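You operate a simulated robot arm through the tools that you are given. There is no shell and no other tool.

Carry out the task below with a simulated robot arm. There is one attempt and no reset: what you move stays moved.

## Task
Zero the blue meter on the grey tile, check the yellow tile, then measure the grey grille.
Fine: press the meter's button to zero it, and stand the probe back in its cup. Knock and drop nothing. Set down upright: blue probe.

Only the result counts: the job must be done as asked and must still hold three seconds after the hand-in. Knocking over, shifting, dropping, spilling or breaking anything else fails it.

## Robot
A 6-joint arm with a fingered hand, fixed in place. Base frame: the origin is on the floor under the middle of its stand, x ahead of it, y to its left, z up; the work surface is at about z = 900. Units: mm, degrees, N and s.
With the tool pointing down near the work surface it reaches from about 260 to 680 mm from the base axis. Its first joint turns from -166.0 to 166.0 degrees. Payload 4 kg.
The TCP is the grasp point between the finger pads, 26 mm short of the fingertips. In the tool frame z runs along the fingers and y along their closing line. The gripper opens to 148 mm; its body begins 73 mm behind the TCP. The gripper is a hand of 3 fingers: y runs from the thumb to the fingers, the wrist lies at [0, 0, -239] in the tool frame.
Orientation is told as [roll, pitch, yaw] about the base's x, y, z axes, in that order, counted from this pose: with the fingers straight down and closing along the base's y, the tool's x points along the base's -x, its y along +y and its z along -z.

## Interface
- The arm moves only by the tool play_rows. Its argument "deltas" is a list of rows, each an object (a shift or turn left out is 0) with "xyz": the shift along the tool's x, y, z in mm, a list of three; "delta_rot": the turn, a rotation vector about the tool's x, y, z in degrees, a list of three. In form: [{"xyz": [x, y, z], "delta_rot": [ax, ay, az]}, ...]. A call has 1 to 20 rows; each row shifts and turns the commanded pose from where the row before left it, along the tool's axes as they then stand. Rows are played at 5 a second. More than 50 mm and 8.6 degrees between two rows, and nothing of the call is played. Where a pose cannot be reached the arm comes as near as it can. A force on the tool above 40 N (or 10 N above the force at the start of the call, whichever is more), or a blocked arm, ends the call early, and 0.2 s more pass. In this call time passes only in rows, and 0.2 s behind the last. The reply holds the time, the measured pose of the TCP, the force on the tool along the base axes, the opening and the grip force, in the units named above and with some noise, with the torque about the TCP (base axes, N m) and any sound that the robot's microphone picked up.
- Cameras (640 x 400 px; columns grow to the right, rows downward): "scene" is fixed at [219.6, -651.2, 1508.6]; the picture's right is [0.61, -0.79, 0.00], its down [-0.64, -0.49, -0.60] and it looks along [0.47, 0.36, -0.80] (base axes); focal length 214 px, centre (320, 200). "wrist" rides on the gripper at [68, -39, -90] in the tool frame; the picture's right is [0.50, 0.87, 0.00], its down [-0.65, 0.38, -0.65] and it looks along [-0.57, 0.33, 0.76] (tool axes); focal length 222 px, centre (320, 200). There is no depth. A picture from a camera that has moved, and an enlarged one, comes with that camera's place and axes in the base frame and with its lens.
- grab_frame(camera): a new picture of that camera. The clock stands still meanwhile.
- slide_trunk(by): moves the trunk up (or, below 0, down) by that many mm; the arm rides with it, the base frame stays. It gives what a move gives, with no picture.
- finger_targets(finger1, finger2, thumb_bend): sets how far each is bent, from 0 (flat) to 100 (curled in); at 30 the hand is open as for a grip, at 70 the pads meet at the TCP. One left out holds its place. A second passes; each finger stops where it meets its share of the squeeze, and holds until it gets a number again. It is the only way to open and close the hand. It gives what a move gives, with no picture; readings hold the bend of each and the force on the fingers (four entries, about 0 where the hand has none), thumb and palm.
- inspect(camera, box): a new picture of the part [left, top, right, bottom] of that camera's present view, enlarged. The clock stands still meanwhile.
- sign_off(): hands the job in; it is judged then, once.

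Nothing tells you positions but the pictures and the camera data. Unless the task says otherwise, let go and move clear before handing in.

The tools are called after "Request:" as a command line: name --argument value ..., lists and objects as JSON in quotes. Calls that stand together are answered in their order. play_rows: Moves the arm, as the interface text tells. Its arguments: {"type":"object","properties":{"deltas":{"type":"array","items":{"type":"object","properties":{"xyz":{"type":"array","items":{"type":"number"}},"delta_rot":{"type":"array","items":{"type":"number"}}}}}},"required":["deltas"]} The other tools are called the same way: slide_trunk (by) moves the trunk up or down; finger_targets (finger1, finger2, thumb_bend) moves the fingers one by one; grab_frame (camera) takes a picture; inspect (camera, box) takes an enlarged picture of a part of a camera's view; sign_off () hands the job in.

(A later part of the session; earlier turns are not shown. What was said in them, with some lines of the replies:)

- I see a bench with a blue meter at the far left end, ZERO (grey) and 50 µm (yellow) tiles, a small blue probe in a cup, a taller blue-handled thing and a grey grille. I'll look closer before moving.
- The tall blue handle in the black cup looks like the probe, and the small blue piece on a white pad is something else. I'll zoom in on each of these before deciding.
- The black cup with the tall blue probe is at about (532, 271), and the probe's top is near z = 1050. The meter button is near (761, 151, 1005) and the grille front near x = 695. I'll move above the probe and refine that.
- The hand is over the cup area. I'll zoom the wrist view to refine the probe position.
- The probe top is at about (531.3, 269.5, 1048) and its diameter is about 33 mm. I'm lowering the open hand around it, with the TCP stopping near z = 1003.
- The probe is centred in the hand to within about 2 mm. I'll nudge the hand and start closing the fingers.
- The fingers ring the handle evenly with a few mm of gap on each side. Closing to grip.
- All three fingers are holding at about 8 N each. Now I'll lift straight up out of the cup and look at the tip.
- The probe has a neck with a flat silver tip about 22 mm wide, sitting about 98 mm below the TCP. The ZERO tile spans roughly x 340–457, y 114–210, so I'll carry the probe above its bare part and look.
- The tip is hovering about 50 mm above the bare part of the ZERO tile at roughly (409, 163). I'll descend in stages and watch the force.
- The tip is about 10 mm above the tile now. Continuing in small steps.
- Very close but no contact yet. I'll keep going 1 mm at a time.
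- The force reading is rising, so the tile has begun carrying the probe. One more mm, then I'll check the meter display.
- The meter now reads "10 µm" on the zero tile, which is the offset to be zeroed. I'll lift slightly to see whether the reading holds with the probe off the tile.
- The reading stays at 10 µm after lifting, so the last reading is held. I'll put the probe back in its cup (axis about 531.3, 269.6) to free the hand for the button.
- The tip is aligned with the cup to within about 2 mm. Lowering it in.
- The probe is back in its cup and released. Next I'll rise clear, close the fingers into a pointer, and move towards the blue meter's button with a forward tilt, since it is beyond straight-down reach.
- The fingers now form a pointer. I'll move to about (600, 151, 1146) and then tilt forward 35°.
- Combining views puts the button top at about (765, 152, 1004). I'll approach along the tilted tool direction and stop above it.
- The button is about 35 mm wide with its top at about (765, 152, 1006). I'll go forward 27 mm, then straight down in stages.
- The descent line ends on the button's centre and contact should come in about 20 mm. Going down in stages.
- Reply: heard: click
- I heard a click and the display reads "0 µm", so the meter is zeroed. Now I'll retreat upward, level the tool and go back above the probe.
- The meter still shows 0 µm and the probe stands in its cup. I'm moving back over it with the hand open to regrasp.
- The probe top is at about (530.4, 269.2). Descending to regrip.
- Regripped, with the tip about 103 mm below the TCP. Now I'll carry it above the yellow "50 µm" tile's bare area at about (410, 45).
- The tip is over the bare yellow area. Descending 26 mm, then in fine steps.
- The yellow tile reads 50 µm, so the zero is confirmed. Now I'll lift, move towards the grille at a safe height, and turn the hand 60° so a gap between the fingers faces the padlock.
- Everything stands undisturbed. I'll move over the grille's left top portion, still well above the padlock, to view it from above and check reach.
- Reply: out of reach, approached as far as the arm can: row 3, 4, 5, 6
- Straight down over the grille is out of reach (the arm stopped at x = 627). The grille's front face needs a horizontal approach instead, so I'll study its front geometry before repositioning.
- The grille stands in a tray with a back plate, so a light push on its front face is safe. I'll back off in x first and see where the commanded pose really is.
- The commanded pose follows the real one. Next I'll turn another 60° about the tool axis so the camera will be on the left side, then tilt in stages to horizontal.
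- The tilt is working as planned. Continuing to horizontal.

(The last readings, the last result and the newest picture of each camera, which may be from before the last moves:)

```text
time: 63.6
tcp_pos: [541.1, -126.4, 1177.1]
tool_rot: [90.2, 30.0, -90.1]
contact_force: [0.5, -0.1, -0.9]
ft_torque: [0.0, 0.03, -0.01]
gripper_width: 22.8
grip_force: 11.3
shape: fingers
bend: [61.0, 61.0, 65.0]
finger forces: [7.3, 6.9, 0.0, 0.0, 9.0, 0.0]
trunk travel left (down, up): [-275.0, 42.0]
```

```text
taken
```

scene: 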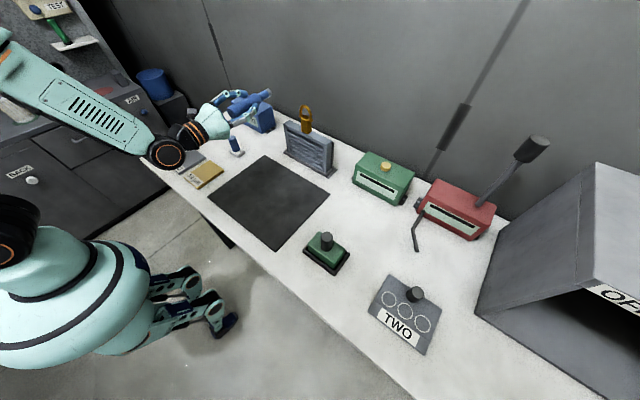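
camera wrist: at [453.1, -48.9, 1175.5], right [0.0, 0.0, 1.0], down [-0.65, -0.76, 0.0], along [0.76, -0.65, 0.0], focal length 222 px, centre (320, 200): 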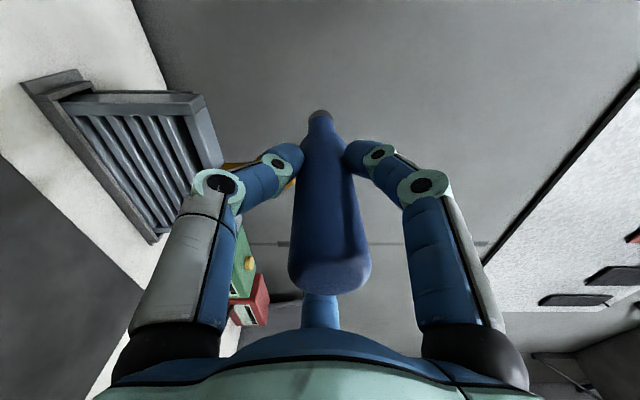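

The tool is horizontal pointing at +x, with the camera on the left. I'll zoom in to locate the grille's front face and check the probe's alignment in the hand.

Request:
inspect --camera "wrist" --box '[10, 50, 230, 250]'

Request:
inspect --camera "wrist" --box '[240, 90, 400, 300]'

Request:
inspect --camera "scene" --box '[190, 80, 290, 160]'

```text
2.00 times, centred on (120, 150) of wrist
camera zoom: at [453.1, -48.9, 1175.5], right [0.0, 0.0, 1.0], down [-0.65, -0.76, 0.0], along [0.76, -0.65, 0.0], focal length 444 px, centre (720, 300)
```

zoom: 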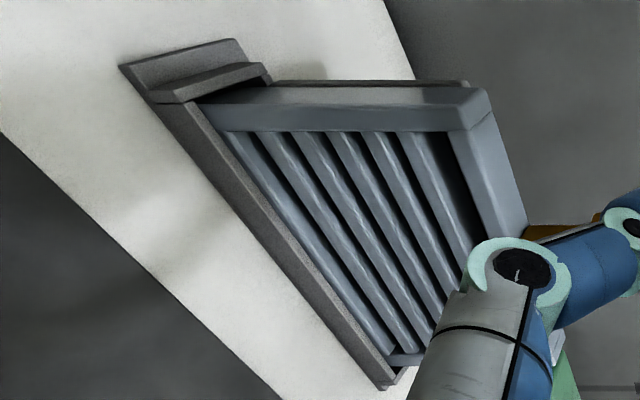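

```text
1.90 times, centred on (320, 195) of wrist
camera zoom: at [453.1, -48.9, 1175.5], right [0.0, 0.0, 1.0], down [-0.65, -0.76, 0.0], along [0.76, -0.65, 0.0], focal length 423 px, centre (320, 210)
```

zoom: 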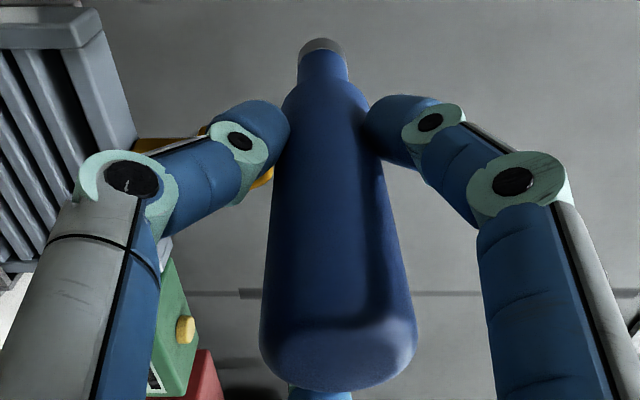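

```text
5.00 times, centred on (240, 120) of scene
camera zoom: at [219.6, -651.2, 1508.6], right [0.61, -0.79, 0.0], down [-0.64, -0.49, -0.6], along [0.47, 0.36, -0.8], focal length 1072 px, centre (720, 600)
```

zoom: 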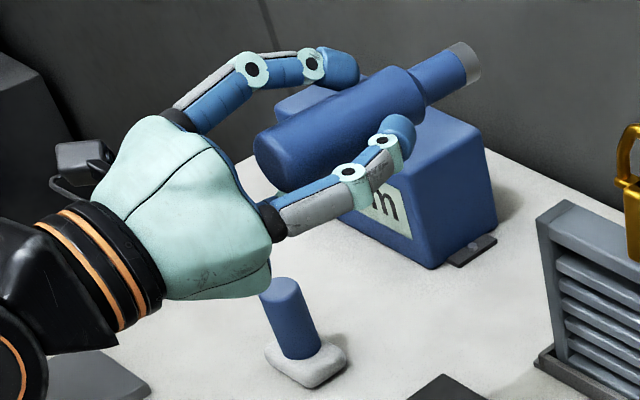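

The grille's front face is at about x = 692. Its left frame bar spans about y −120 to −136, and the top is at about z = 1037. I'll lower the horizontal hand in stages toward z ≈ 1000, staying about 45 mm clear of the grille.

Request:
play_rows --deltas '[{"xyz": [-9, -15, 0]}, {"xyz": [-12.5, -21.65, 0]}, {"xyz": [-12.5, -21.65, 0]}, {"xyz": [-12.5, -21.65, 0]}, {"xyz": [-10, -17, 0]}]'

Request:
grab_frame --camera "scene"

Request:
grab_frame --camera "wrist"

```text
time: 64.8
tcp_pos: [542.9, -127.0, 1064.3]
tool_rot: [90.1, 29.9, -90.1]
contact_force: [0.0, -0.7, -0.7]
ft_torque: [0.02, 0.04, 0.01]
gripper_width: 23.1
grip_force: 11.4
shape: fingers
bend: [61.0, 61.0, 65.0]
finger forces: [7.2, 6.9, 0.0, 0.0, 8.9, 0.0]
trunk travel left (down, up): [-275.0, 42.0]
```

```text
taken
```

scene: 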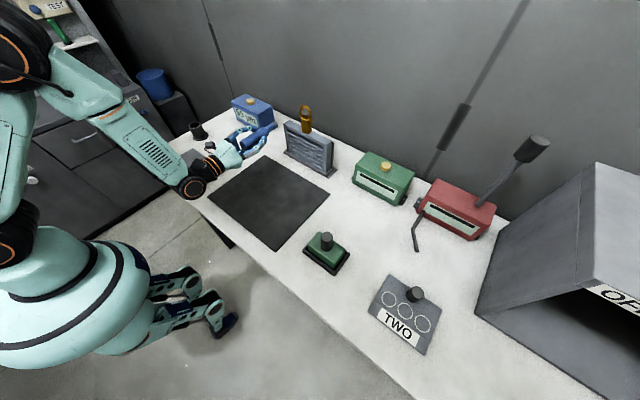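

```text
taken
camera wrist: at [453.7, -49.4, 1063.5], right [0.0, 0.0, 1.0], down [-0.65, -0.76, 0.0], along [0.76, -0.65, 0.0], focal length 222 px, centre (320, 200)
```

wrist: 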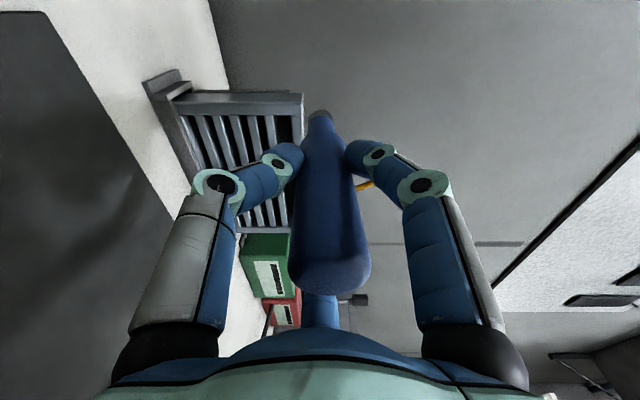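

Posture looks fine. I'll lower 56 mm more to z ≈ 1008.

Request:
play_rows --deltas '[{"xyz": [-10, -16, 0]}, {"xyz": [-12, -18, 0]}, {"xyz": [-8, -13, 0]}]'

Request:
grab_frame --camera "wrist"

Request:
inspect --camera "scene" --box '[150, 70, 350, 220]'

```text
time: 65.6
tcp_pos: [542.3, -128.9, 1008.2]
tool_rot: [90.2, 29.9, -90.0]
contact_force: [-0.5, -0.4, -1.4]
ft_torque: [0.01, 0.04, 0.02]
gripper_width: 23.1
grip_force: 11.4
shape: fingers
bend: [61.0, 61.0, 65.0]
finger forces: [7.1, 6.9, 0.0, 0.0, 8.8, 0.0]
trunk travel left (down, up): [-275.0, 42.0]
```

```text
taken
camera wrist: at [453.8, -51.8, 1008.2], right [0.0, 0.0, 1.0], down [-0.65, -0.76, 0.0], along [0.76, -0.65, 0.0], focal length 222 px, centre (320, 200)
```

wrist: 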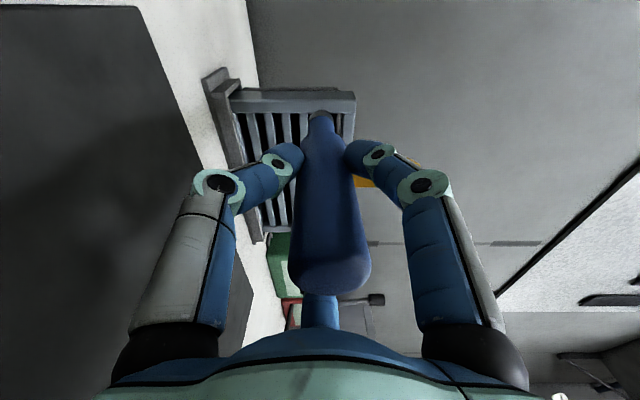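

```text
2.67 times, centred on (250, 145) of scene
camera zoom: at [219.6, -651.2, 1508.6], right [0.61, -0.79, 0.0], down [-0.64, -0.49, -0.6], along [0.47, 0.36, -0.8], focal length 572 px, centre (507, 347)
```

zoom: 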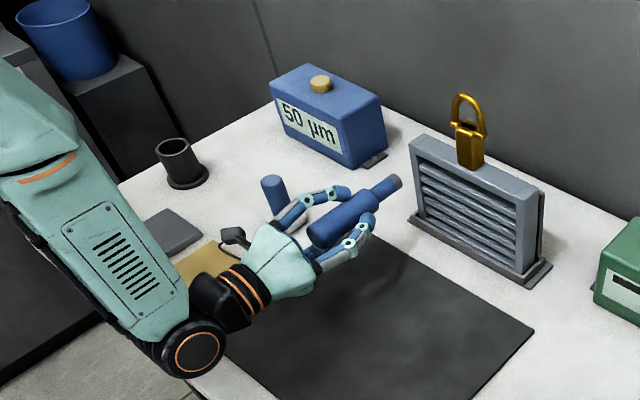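

Tip is about 47 mm from the frame bar. Advancing 30 mm and checking again.

Request:
play_rows --deltas '[{"xyz": [0, 0, 8]}, {"xyz": [0, 0, 12]}, {"xyz": [0, 0, 10]}]'

Request:
inspect --camera "wrist" --box '[240, 50, 400, 170]'

Request:
inspect --camera "scene" --box '[255, 100, 325, 170]'

```text
time: 66.4
tcp_pos: [571.1, -127.7, 1007.9]
tool_rot: [90.0, 30.0, -90.0]
contact_force: [0.1, -0.5, -1.6]
ft_torque: [-0.01, 0.02, 0.03]
gripper_width: 22.8
grip_force: 12.2
shape: fingers
bend: [61.0, 61.0, 65.0]
finger forces: [7.1, 6.9, 0.0, 0.1, 8.9, 0.0]
trunk travel left (down, up): [-275.0, 42.0]
```

```text
3.33 times, centred on (320, 110) of wrist
camera zoom: at [483.7, -51.7, 1007.9], right [0.0, 0.0, 1.0], down [-0.65, -0.76, 0.0], along [0.76, -0.65, 0.0], focal length 740 px, centre (320, 500)
```

zoom: 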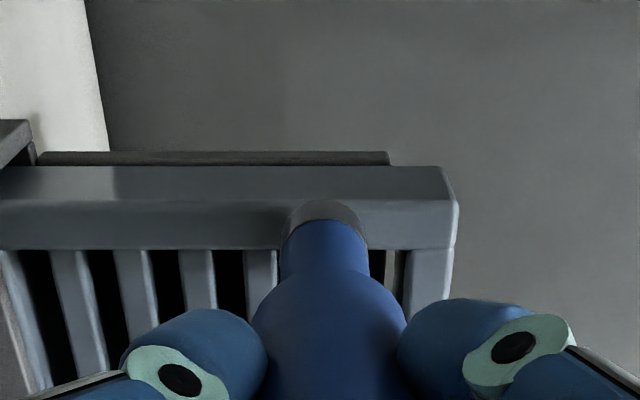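

```text
5.71 times, centred on (290, 135) of scene
camera zoom: at [219.6, -651.2, 1508.6], right [0.61, -0.79, 0.0], down [-0.64, -0.49, -0.6], along [0.47, 0.36, -0.8], focal length 1226 px, centre (491, 571)
```

zoom: 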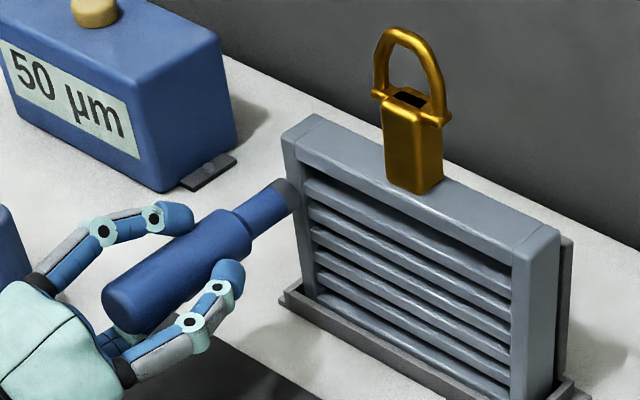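

The bar's face spans about y −123 to −137, so I'll shift 2 mm in −y and advance 9 mm. After that I'll take 1 mm steps.

Request:
play_rows --deltas '[{"xyz": [-1.7, 1.0, 3]}, {"xyz": [0, 0, 3]}, {"xyz": [0, 0, 3]}]'

Request:
inspect --camera "wrist" --box '[270, 70, 370, 150]'

Request:
inspect --camera "scene" --box '[270, 110, 310, 160]'

```text
time: 67.2
tcp_pos: [580.4, -131.1, 1008.6]
tool_rot: [90.0, 30.0, -89.9]
contact_force: [-0.2, 0.0, -2.1]
ft_torque: [0.02, -0.02, 0.02]
gripper_width: 22.8
grip_force: 11.5
shape: fingers
bend: [61.0, 61.0, 65.0]
finger forces: [7.3, 6.9, 0.0, 0.0, 8.8, 0.0]
trunk travel left (down, up): [-275.0, 42.0]
```

```text
5.00 times, centred on (320, 110) of wrist
camera zoom: at [492.3, -53.7, 1008.3], right [0.0, 0.0, 1.0], down [-0.65, -0.76, 0.0], along [0.76, -0.65, 0.0], focal length 1111 px, centre (320, 650)
```

zoom: 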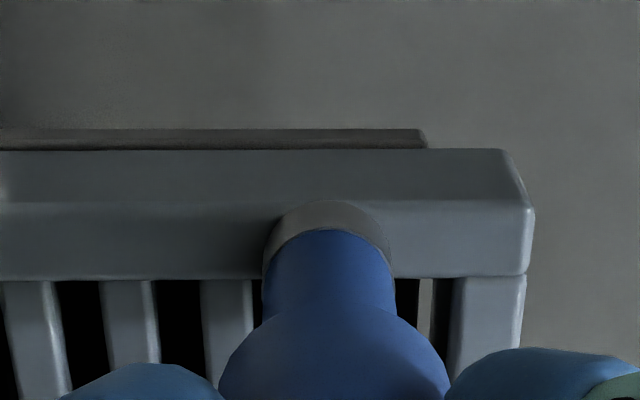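

```text
8.00 times, centred on (290, 135) of scene
camera zoom: at [219.6, -651.2, 1508.6], right [0.61, -0.79, 0.0], down [-0.64, -0.49, -0.6], along [0.47, 0.36, -0.8], focal length 1716 px, centre (560, 720)
```

zoom: 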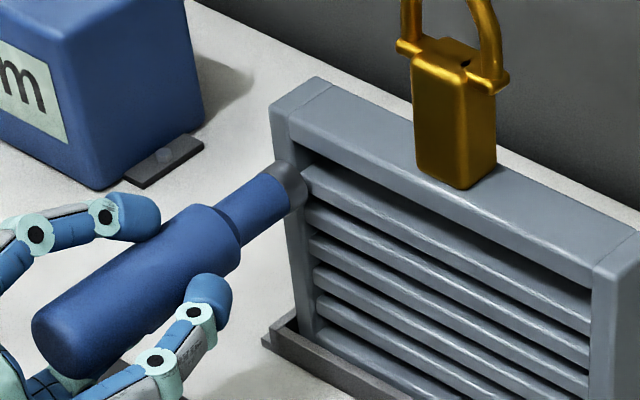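

The tip is a few mm from the bar. I'll step 1 mm at a time and watch the force.

Request:
play_rows --deltas '[{"xyz": [0, 0, 1]}, {"xyz": [0, 0, 1]}]'

Request:
play_rows --deltas '[{"xyz": [0, 0, 1]}]'

Request:
play_rows --deltas '[{"xyz": [0, 0, 1]}]'

Request:
inspect --camera "scene" --box '[225, 90, 325, 160]'

```text
time: 67.8
tcp_pos: [582.6, -130.5, 1008.4]
tool_rot: [90.0, 30.1, -90.1]
contact_force: [-2.0, 0.7, -0.6]
ft_torque: [-0.05, 0.01, -0.07]
gripper_width: 23.0
grip_force: 11.8
shape: fingers
bend: [61.0, 61.0, 65.0]
finger forces: [7.4, 7.0, 0.0, 0.1, 8.8, 0.0]
trunk travel left (down, up): [-275.0, 42.0]
```

```text
time: 68.2
tcp_pos: [582.1, -131.7, 1009.9]
tool_rot: [90.0, 29.9, -90.0]
contact_force: [-5.6, 0.4, -1.9]
ft_torque: [0.02, 0.02, -0.02]
gripper_width: 22.8
grip_force: 12.0
shape: fingers
bend: [61.0, 62.0, 65.0]
finger forces: [7.8, 7.2, 0.0, 0.1, 9.3, 0.1]
trunk travel left (down, up): [-275.0, 42.0]
```

```text
time: 68.6
tcp_pos: [583.3, -130.5, 1009.5]
tool_rot: [90.0, 30.0, -90.0]
contact_force: [-9.1, 1.2, -1.8]
ft_torque: [-0.03, 0.03, -0.03]
gripper_width: 23.0
grip_force: 12.9
shape: fingers
bend: [61.0, 62.0, 65.0]
finger forces: [8.1, 7.7, 0.0, 0.1, 10.2, 0.1]
trunk travel left (down, up): [-275.0, 42.0]
```

```text
5.71 times, centred on (275, 125) of scene
camera zoom: at [219.6, -651.2, 1508.6], right [0.61, -0.79, 0.0], down [-0.64, -0.49, -0.6], along [0.47, 0.36, -0.8], focal length 1226 px, centre (577, 629)
```

zoom: 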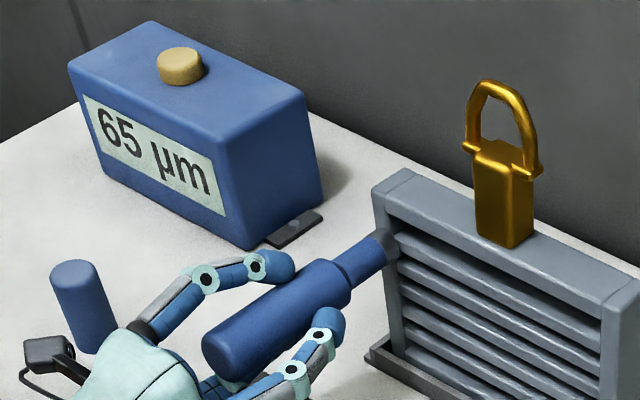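

The meter reads 65 µm on the grille, and the grille and padlock are still in place. Backing off gently.

Request:
play_rows --deltas '[{"xyz": [0, 0, -2]}, {"xyz": [0, 0, -4]}, {"xyz": [0, 0, -10]}, {"xyz": [0, 0, -15]}, {"xyz": [0, 0, -14]}]'

Request:
inspect --camera "scene" --box '[225, 90, 345, 190]'

Request:
grab_frame --camera "wrist"

```text
time: 69.8
tcp_pos: [539.5, -131.8, 1008.4]
tool_rot: [90.0, 29.9, -90.0]
contact_force: [-0.1, 0.3, -1.0]
ft_torque: [0.02, 0.02, -0.03]
gripper_width: 22.8
grip_force: 11.8
shape: fingers
bend: [61.0, 61.0, 65.0]
finger forces: [7.5, 7.3, 0.0, 0.0, 9.1, 0.1]
trunk travel left (down, up): [-275.0, 42.0]
```

```text
4.00 times, centred on (285, 140) of scene
camera zoom: at [219.6, -651.2, 1508.6], right [0.61, -0.79, 0.0], down [-0.64, -0.49, -0.6], along [0.47, 0.36, -0.8], focal length 858 px, centre (460, 440)
```

zoom: 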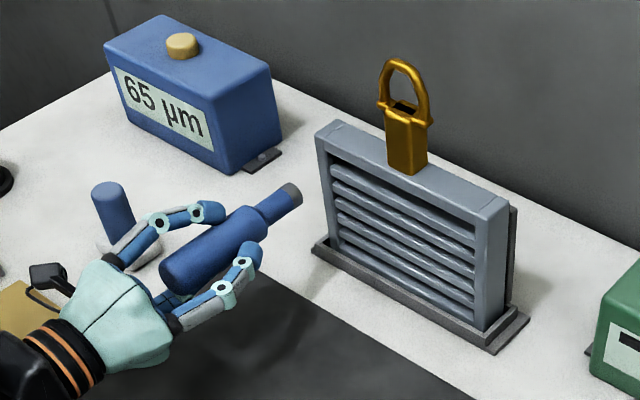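

```text
taken
camera wrist: at [451.0, -53.7, 1008.2], right [0.0, 0.0, 1.0], down [-0.65, -0.76, 0.0], along [0.76, -0.65, 0.0], focal length 222 px, centre (320, 200)
```

wrist: 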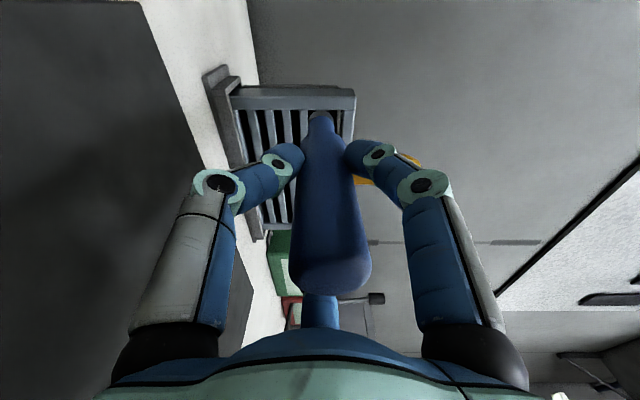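

Contact is clear and nothing moved. Now I'll raise the hand, then tilt it back to vertical.

Request:
play_rows --deltas '[{"xyz": [7, 12, 0]}, {"xyz": [14, 24.2, 0]}, {"xyz": [14, 24.2, 0]}, {"xyz": [14, 24.2, 0]}, {"xyz": [14, 24.2, 0]}, {"xyz": [14, 24.2, 0]}, {"xyz": [9, 15.6, 0]}]'

Request:
play_rows --deltas '[{"delta_rot": [4.33, -2.5, 0]}, {"delta_rot": [4.33, -2.5, 0]}, {"delta_rot": [4.33, -2.5, 0]}, {"delta_rot": [4.33, -2.5, 0]}, {"delta_rot": [4.33, -2.5, 0]}, {"delta_rot": [4.33, -2.5, 0]}, {"delta_rot": [4.33, -2.5, 0]}, {"delta_rot": [4.33, -2.5, 0]}, {"delta_rot": [4.33, -2.5, 0]}, {"delta_rot": [4.33, -2.5, 0]}, {"delta_rot": [4.33, -2.5, 0]}, {"delta_rot": [4.33, -2.5, 0]}, {"delta_rot": [4.33, -2.5, 0]}, {"delta_rot": [4.33, -2.5, 0]}, {"delta_rot": [4.33, -2.5, 0]}, {"delta_rot": [4.33, -2.5, 0]}, {"delta_rot": [4.33, -2.5, 0]}, {"delta_rot": [4.33, -2.5, 0]}]'

```text
time: 71.4
tcp_pos: [538.5, -130.3, 1180.2]
tool_rot: [90.0, 30.1, -90.0]
contact_force: [0.5, -0.2, -0.7]
ft_torque: [0.03, -0.02, -0.01]
gripper_width: 22.6
grip_force: 12.1
shape: fingers
bend: [61.0, 61.0, 65.0]
finger forces: [7.3, 7.3, 0.1, 0.1, 8.9, 0.0]
trunk travel left (down, up): [-275.0, 42.0]
```

```text
time: 75.2
tcp_pos: [539.8, -130.9, 1179.9]
tool_rot: [-0.2, -0.1, -119.9]
contact_force: [-0.4, 0.3, -1.7]
ft_torque: [0.0, 0.02, 0.01]
gripper_width: 22.8
grip_force: 10.7
shape: fingers
bend: [61.0, 62.0, 65.0]
finger forces: [7.6, 6.6, 0.0, 0.0, 8.1, 0.0]
trunk travel left (down, up): [-275.0, 42.0]
```

Vertical again. I'll turn the hand back 120° to the original heading.

Request:
play_rows --deltas '[{"delta_rot": [0, 0, -6]}, {"delta_rot": [0, 0, -6]}, {"delta_rot": [0, 0, -6]}, {"delta_rot": [0, 0, -6]}, {"delta_rot": [0, 0, -6]}, {"delta_rot": [0, 0, -6]}, {"delta_rot": [0, 0, -6]}, {"delta_rot": [0, 0, -6]}, {"delta_rot": [0, 0, -6]}, {"delta_rot": [0, 0, -6]}, {"delta_rot": [0, 0, -6]}, {"delta_rot": [0, 0, -6]}, {"delta_rot": [0, 0, -6]}, {"delta_rot": [0, 0, -6]}, {"delta_rot": [0, 0, -6]}, {"delta_rot": [0, 0, -6]}, {"delta_rot": [0, 0, -6]}, {"delta_rot": [0, 0, -6]}, {"delta_rot": [0, 0, -6]}, {"delta_rot": [0, 0, -6]}]'

Request:
grab_frame --camera "wrist"

Request:
grab_frame --camera "scene"

```text
time: 79.4
tcp_pos: [540.4, -130.6, 1180.0]
tool_rot: [0.0, 0.0, 0.0]
contact_force: [0.8, -0.5, -1.1]
ft_torque: [0.02, 0.0, -0.01]
gripper_width: 22.6
grip_force: 11.0
shape: fingers
bend: [61.0, 62.0, 65.0]
finger forces: [7.7, 6.6, 0.0, 0.0, 8.0, 0.0]
trunk travel left (down, up): [-275.0, 42.0]
```

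```text
taken
camera wrist: at [473.5, -170.6, 1270.2], right [-0.5, 0.87, 0.0], down [0.65, 0.38, 0.65], along [0.57, 0.33, -0.76], focal length 222 px, centre (320, 200)
```

wrist: 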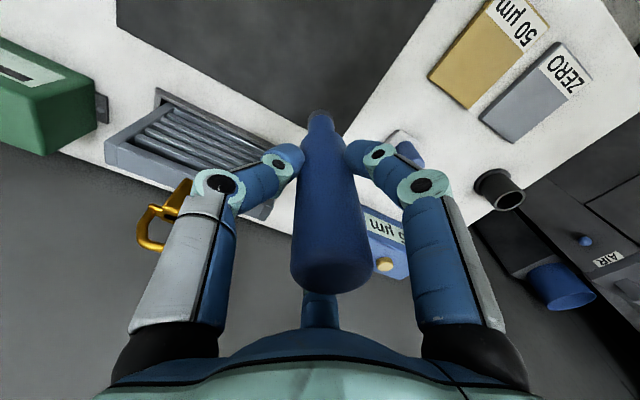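

```text
taken
```

scene: 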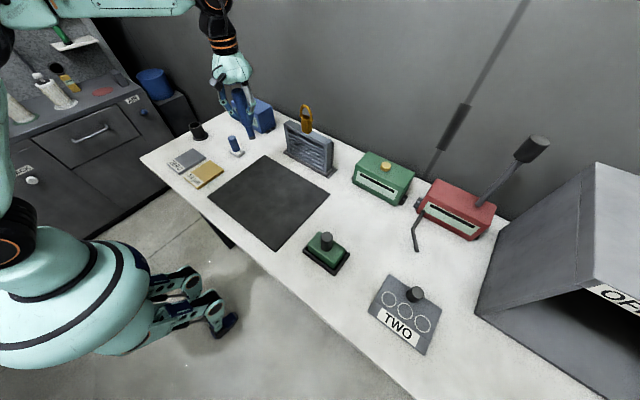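

Everything is intact. Carrying the probe back over the cup.

Request:
play_rows --deltas '[{"xyz": [0.5, 20, 0]}, {"xyz": [1, 38, 0]}, {"xyz": [1, 40, 0]}, {"xyz": [1, 40, 0]}, {"xyz": [1, 40, 0]}, {"xyz": [1, 40, 0]}, {"xyz": [1, 40, 0]}, {"xyz": [1, 40, 0]}, {"xyz": [1, 40, 0]}, {"xyz": [0.9, 37, 0]}, {"xyz": [0, 25, 0]}, {"xyz": [0, 0, 25]}, {"xyz": [0, 0, 30]}, {"xyz": [0, 0, 20]}, {"xyz": [0, 0, 10]}]'

Request:
inspect --camera "wrist" --box '[270, 50, 370, 150]'

Request:
inspect --camera "scene" --box '[160, 60, 230, 150]'

```text
time: 82.6
tcp_pos: [531.7, 268.1, 1095.3]
tool_rot: [0.0, 0.0, -0.2]
contact_force: [-0.7, -0.2, -1.6]
ft_torque: [-0.01, 0.02, 0.01]
gripper_width: 22.7
grip_force: 11.4
shape: fingers
bend: [61.0, 62.0, 65.0]
finger forces: [7.8, 6.6, 0.0, 0.0, 8.0, 0.0]
trunk travel left (down, up): [-275.0, 42.0]
```

```text
4.00 times, centred on (320, 100) of wrist
camera zoom: at [464.6, 229.5, 1184.7], right [-0.5, 0.87, 0.0], down [0.66, 0.38, 0.65], along [0.57, 0.33, -0.76], focal length 888 px, centre (320, 600)
```

zoom: 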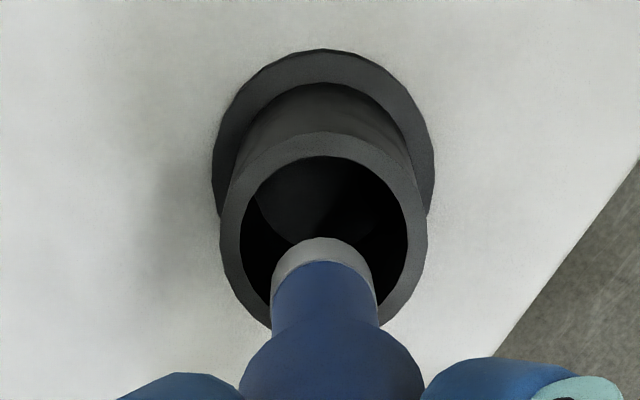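

```text
4.44 times, centred on (195, 105) of scene
camera zoom: at [219.6, -651.2, 1508.6], right [0.61, -0.79, 0.0], down [-0.64, -0.49, -0.6], along [0.47, 0.36, -0.8], focal length 953 px, centre (876, 622)
```

zoom: 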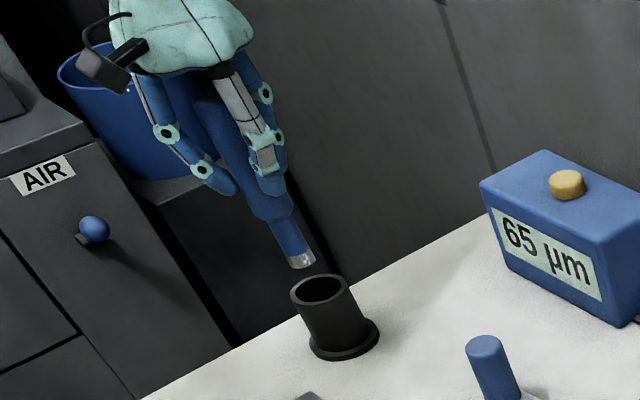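

The tip is aligned over the cup. Lowering it in.

Request:
play_rows --deltas '[{"xyz": [0, 0, 8]}, {"xyz": [0, 0, 12]}, {"xyz": [0, 0, 12]}, {"xyz": [0, 0, 12]}, {"xyz": [0, 0, 12]}, {"xyz": [0, 0, 12]}, {"xyz": [0, 0, 8]}, {"xyz": [0, 0, 4]}]'

Request:
play_rows --deltas '[{"xyz": [0, 0, 1]}, {"xyz": [0, 0, 1]}, {"xyz": [0, 0, 1]}]'

Request:
play_rows --deltas '[{"xyz": [0, 0, 1]}, {"xyz": [0, 0, 1]}]'

```text
time: 84.4
tcp_pos: [530.7, 268.4, 1014.4]
tool_rot: [0.0, 0.0, -0.1]
contact_force: [0.0, -0.7, -1.1]
ft_torque: [-0.02, -0.01, -0.05]
gripper_width: 22.7
grip_force: 11.1
shape: fingers
bend: [61.0, 62.0, 65.0]
finger forces: [7.8, 6.5, 0.1, 0.0, 8.1, 0.0]
trunk travel left (down, up): [-275.0, 42.0]
```

```text
time: 85.2
tcp_pos: [530.4, 268.9, 1012.3]
tool_rot: [0.0, 0.1, -0.1]
contact_force: [0.0, -0.2, -1.6]
ft_torque: [-0.01, 0.02, -0.02]
gripper_width: 22.5
grip_force: 10.9
shape: fingers
bend: [61.0, 62.0, 65.0]
finger forces: [7.9, 6.7, 0.0, 0.1, 8.1, 0.1]
trunk travel left (down, up): [-275.0, 42.0]
```

```text
time: 85.8
tcp_pos: [529.6, 269.3, 1010.3]
tool_rot: [0.1, 0.0, -0.1]
contact_force: [0.1, -0.6, -1.2]
ft_torque: [-0.01, 0.05, 0.03]
gripper_width: 22.8
grip_force: 11.6
shape: fingers
bend: [61.0, 62.0, 65.0]
finger forces: [7.9, 6.6, 0.0, 0.0, 8.0, 0.0]
trunk travel left (down, up): [-275.0, 42.0]
```

Request:
play_rows --deltas '[{"xyz": [0, 0, 1]}]'

Request:
play_rows --deltas '[{"xyz": [0, 0, 1]}]'

Request:
play_rows --deltas '[{"xyz": [0, 0, 1]}]'

```text
time: 86.2
tcp_pos: [529.9, 270.2, 1009.5]
tool_rot: [0.0, 0.0, -0.1]
contact_force: [-0.8, 0.3, -1.0]
ft_torque: [0.02, 0.01, -0.01]
gripper_width: 22.6
grip_force: 11.3
shape: fingers
bend: [61.0, 62.0, 65.0]
finger forces: [7.8, 6.7, 0.0, 0.0, 8.0, 0.1]
trunk travel left (down, up): [-275.0, 42.0]
```

```text
time: 86.6
tcp_pos: [530.2, 269.4, 1009.0]
tool_rot: [0.0, -0.1, -0.2]
contact_force: [0.3, 0.5, 3.3]
ft_torque: [0.01, 0.0, -0.02]
gripper_width: 22.4
grip_force: 11.9
shape: fingers
bend: [61.0, 62.0, 65.0]
finger forces: [8.0, 6.7, 0.1, 0.1, 8.6, 0.0]
trunk travel left (down, up): [-275.0, 42.0]
```

```text
time: 87.0
tcp_pos: [529.5, 269.3, 1007.7]
tool_rot: [0.0, -0.1, -0.1]
contact_force: [-0.4, -1.4, 7.2]
ft_torque: [0.01, 0.0, 0.0]
gripper_width: 22.6
grip_force: 12.1
shape: fingers
bend: [61.0, 62.0, 65.0]
finger forces: [8.3, 7.3, 0.0, 0.0, 9.2, 0.0]
trunk travel left (down, up): [-275.0, 42.0]
```

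The probe rests on the cup floor. I'll ease up 1 mm, then release in two stages.

Request:
play_rows --deltas '[{"xyz": [0, 0, -1]}]'

Request:
finger_targets --finger1 57 --finger2 57 --thumb_bend 57

Request:
finger_targets --finger1 30 --finger2 30 --thumb_bend 30

Request:
grab_frame --camera "wrist"

Request:
inspect --camera "scene" --box '[150, 70, 290, 160]'

```text
time: 87.4
tcp_pos: [530.7, 269.6, 1007.9]
tool_rot: [0.0, 0.0, 0.0]
contact_force: [0.2, -0.6, 4.6]
ft_torque: [0.02, -0.03, 0.01]
gripper_width: 22.7
grip_force: 11.3
shape: fingers
bend: [61.0, 62.0, 65.0]
finger forces: [8.2, 7.1, 0.1, 0.0, 8.9, 0.1]
trunk travel left (down, up): [-275.0, 42.0]
```

```text
time: 88.4
tcp_pos: [529.9, 269.2, 1007.9]
tool_rot: [0.0, 0.0, -0.1]
contact_force: [-0.6, 0.1, -0.6]
ft_torque: [0.0, -0.04, -0.01]
gripper_width: 42.1
grip_force: 0.0
shape: fingers
bend: [56.0, 56.0, 56.0]
finger forces: [0.1, 0.0, 0.0, 0.0, 0.0, 0.1]
trunk travel left (down, up): [-275.0, 42.0]
```

```text
time: 89.4
tcp_pos: [530.4, 268.5, 1008.0]
tool_rot: [0.0, 0.0, -0.2]
contact_force: [-0.3, -0.1, -0.3]
ft_torque: [-0.02, -0.04, -0.03]
gripper_width: 126.3
grip_force: 0.0
shape: fingers
bend: [30.0, 30.0, 30.0]
finger forces: [0.0, 0.0, 0.0, 0.0, 0.1, 0.0]
trunk travel left (down, up): [-275.0, 42.0]
```

```text
taken
camera wrist: at [464.3, 229.2, 1098.1], right [-0.5, 0.87, 0.0], down [0.66, 0.38, 0.65], along [0.57, 0.33, -0.76], focal length 222 px, centre (320, 200)
```

wrist: 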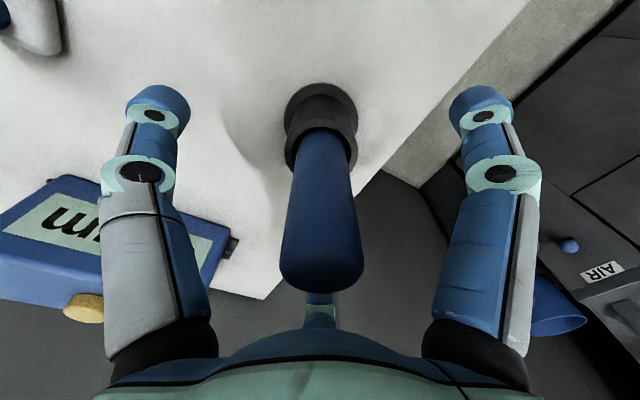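

```text
4.44 times, centred on (220, 115) of scene
camera zoom: at [219.6, -651.2, 1508.6], right [0.61, -0.79, 0.0], down [-0.64, -0.49, -0.6], along [0.47, 0.36, -0.8], focal length 953 px, centre (764, 578)
```

zoom: 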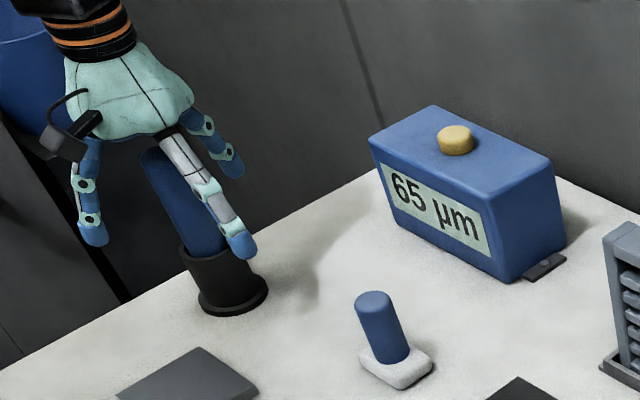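

The probe stands upright in its cup and the fingers are free of it. I'll rise straight up and clear, then check the whole scene.

Request:
play_rows --deltas '[{"xyz": [0, 0, -8]}, {"xyz": [0, 0, -20]}, {"xyz": [0, 0, -25]}, {"xyz": [0, 0, -30]}, {"xyz": [0, 0, -30]}, {"xyz": [0, 0, -30]}, {"xyz": [10, 0, -30]}, {"xyz": [25, -20, -30]}, {"xyz": [30, -25, -30]}, {"xyz": [30, -25, -20]}, {"xyz": [20, -20, 0]}]'

Request:
grab_frame --camera "scene"

Request:
inspect --camera "scene" --box '[160, 80, 300, 190]'

Request:
inspect --camera "scene" --box '[270, 95, 350, 190]'

```text
time: 91.8
tcp_pos: [414.7, 178.2, 1260.8]
tool_rot: [-0.1, 0.2, 0.0]
contact_force: [0.2, 0.8, 0.3]
ft_torque: [-0.01, 0.04, -0.04]
gripper_width: 126.5
grip_force: 0.0
shape: fingers
bend: [30.0, 30.0, 30.0]
finger forces: [0.0, 0.0, 0.1, 0.0, 0.0, 0.0]
trunk travel left (down, up): [-275.0, 42.0]
```

```text
taken
```

scene: 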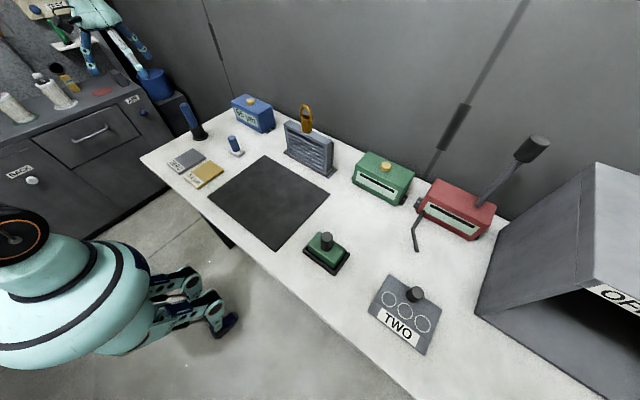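

```text
3.64 times, centred on (230, 135) of scene
camera zoom: at [219.6, -651.2, 1508.6], right [0.61, -0.79, 0.0], down [-0.64, -0.49, -0.6], along [0.47, 0.36, -0.8], focal length 780 px, centre (647, 436)
```

zoom: 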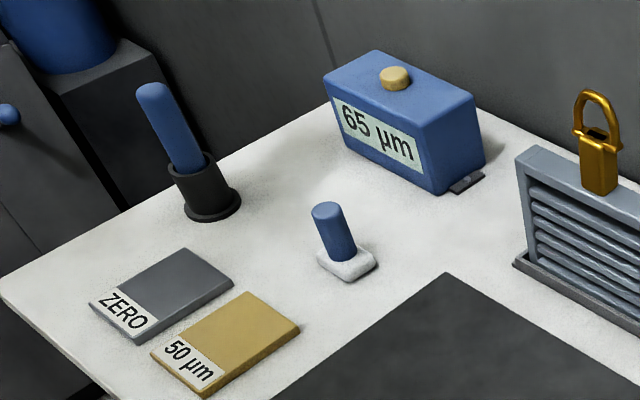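

```text
4.21 times, centred on (310, 142) of scene
camera zoom: at [219.6, -651.2, 1508.6], right [0.61, -0.79, 0.0], down [-0.64, -0.49, -0.6], along [0.47, 0.36, -0.8], focal length 903 px, centre (362, 442)
```

zoom: 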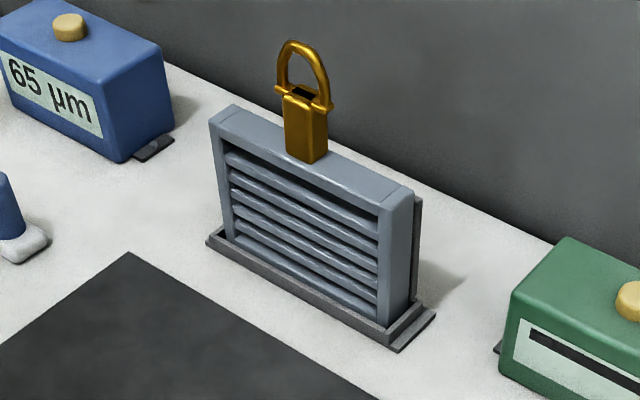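

The job is complete: the meter was zeroed (10 → 0 µm), the yellow tile checked at 50 µm and the grille measured at 65 µm. The probe stands upright in its cup, everything else is in place and the hand is clear, so I'm handing in.

Request:
sign_off

```text
The job is handed in.
```

The blue meter is zeroed, the yellow tile checked and the grey grille measured at **65 µm**. The job is handed in.

| Step | Meter reading |
|---|---|
| Grey ZERO tile, before zeroing | 10 µm |
| After pressing the button (click heard) | 0 µm |
| Yellow 50 µm tile | 50 µm |
| Grey grille, front left frame bar | 65 µm |

- **Zeroing:** I pressed the button after the probe had been on the grey tile and was back in its cup. The meter had held the 10 µm reading, and the 50 µm reading on the yellow tile confirms the zero.
- **Grille:** the top was out of reach with the probe upright, so I touched the front of the frame with the probe held level, pushing with about 9 N. In the before and after pictures it may have shifted by a millimetre or two in its tray, too little to be sure. The padlock stayed on top.
- **Finish:** the probe is standing upright in its cup. Nothing was knocked over or dropped, and the hand is clear of everything.
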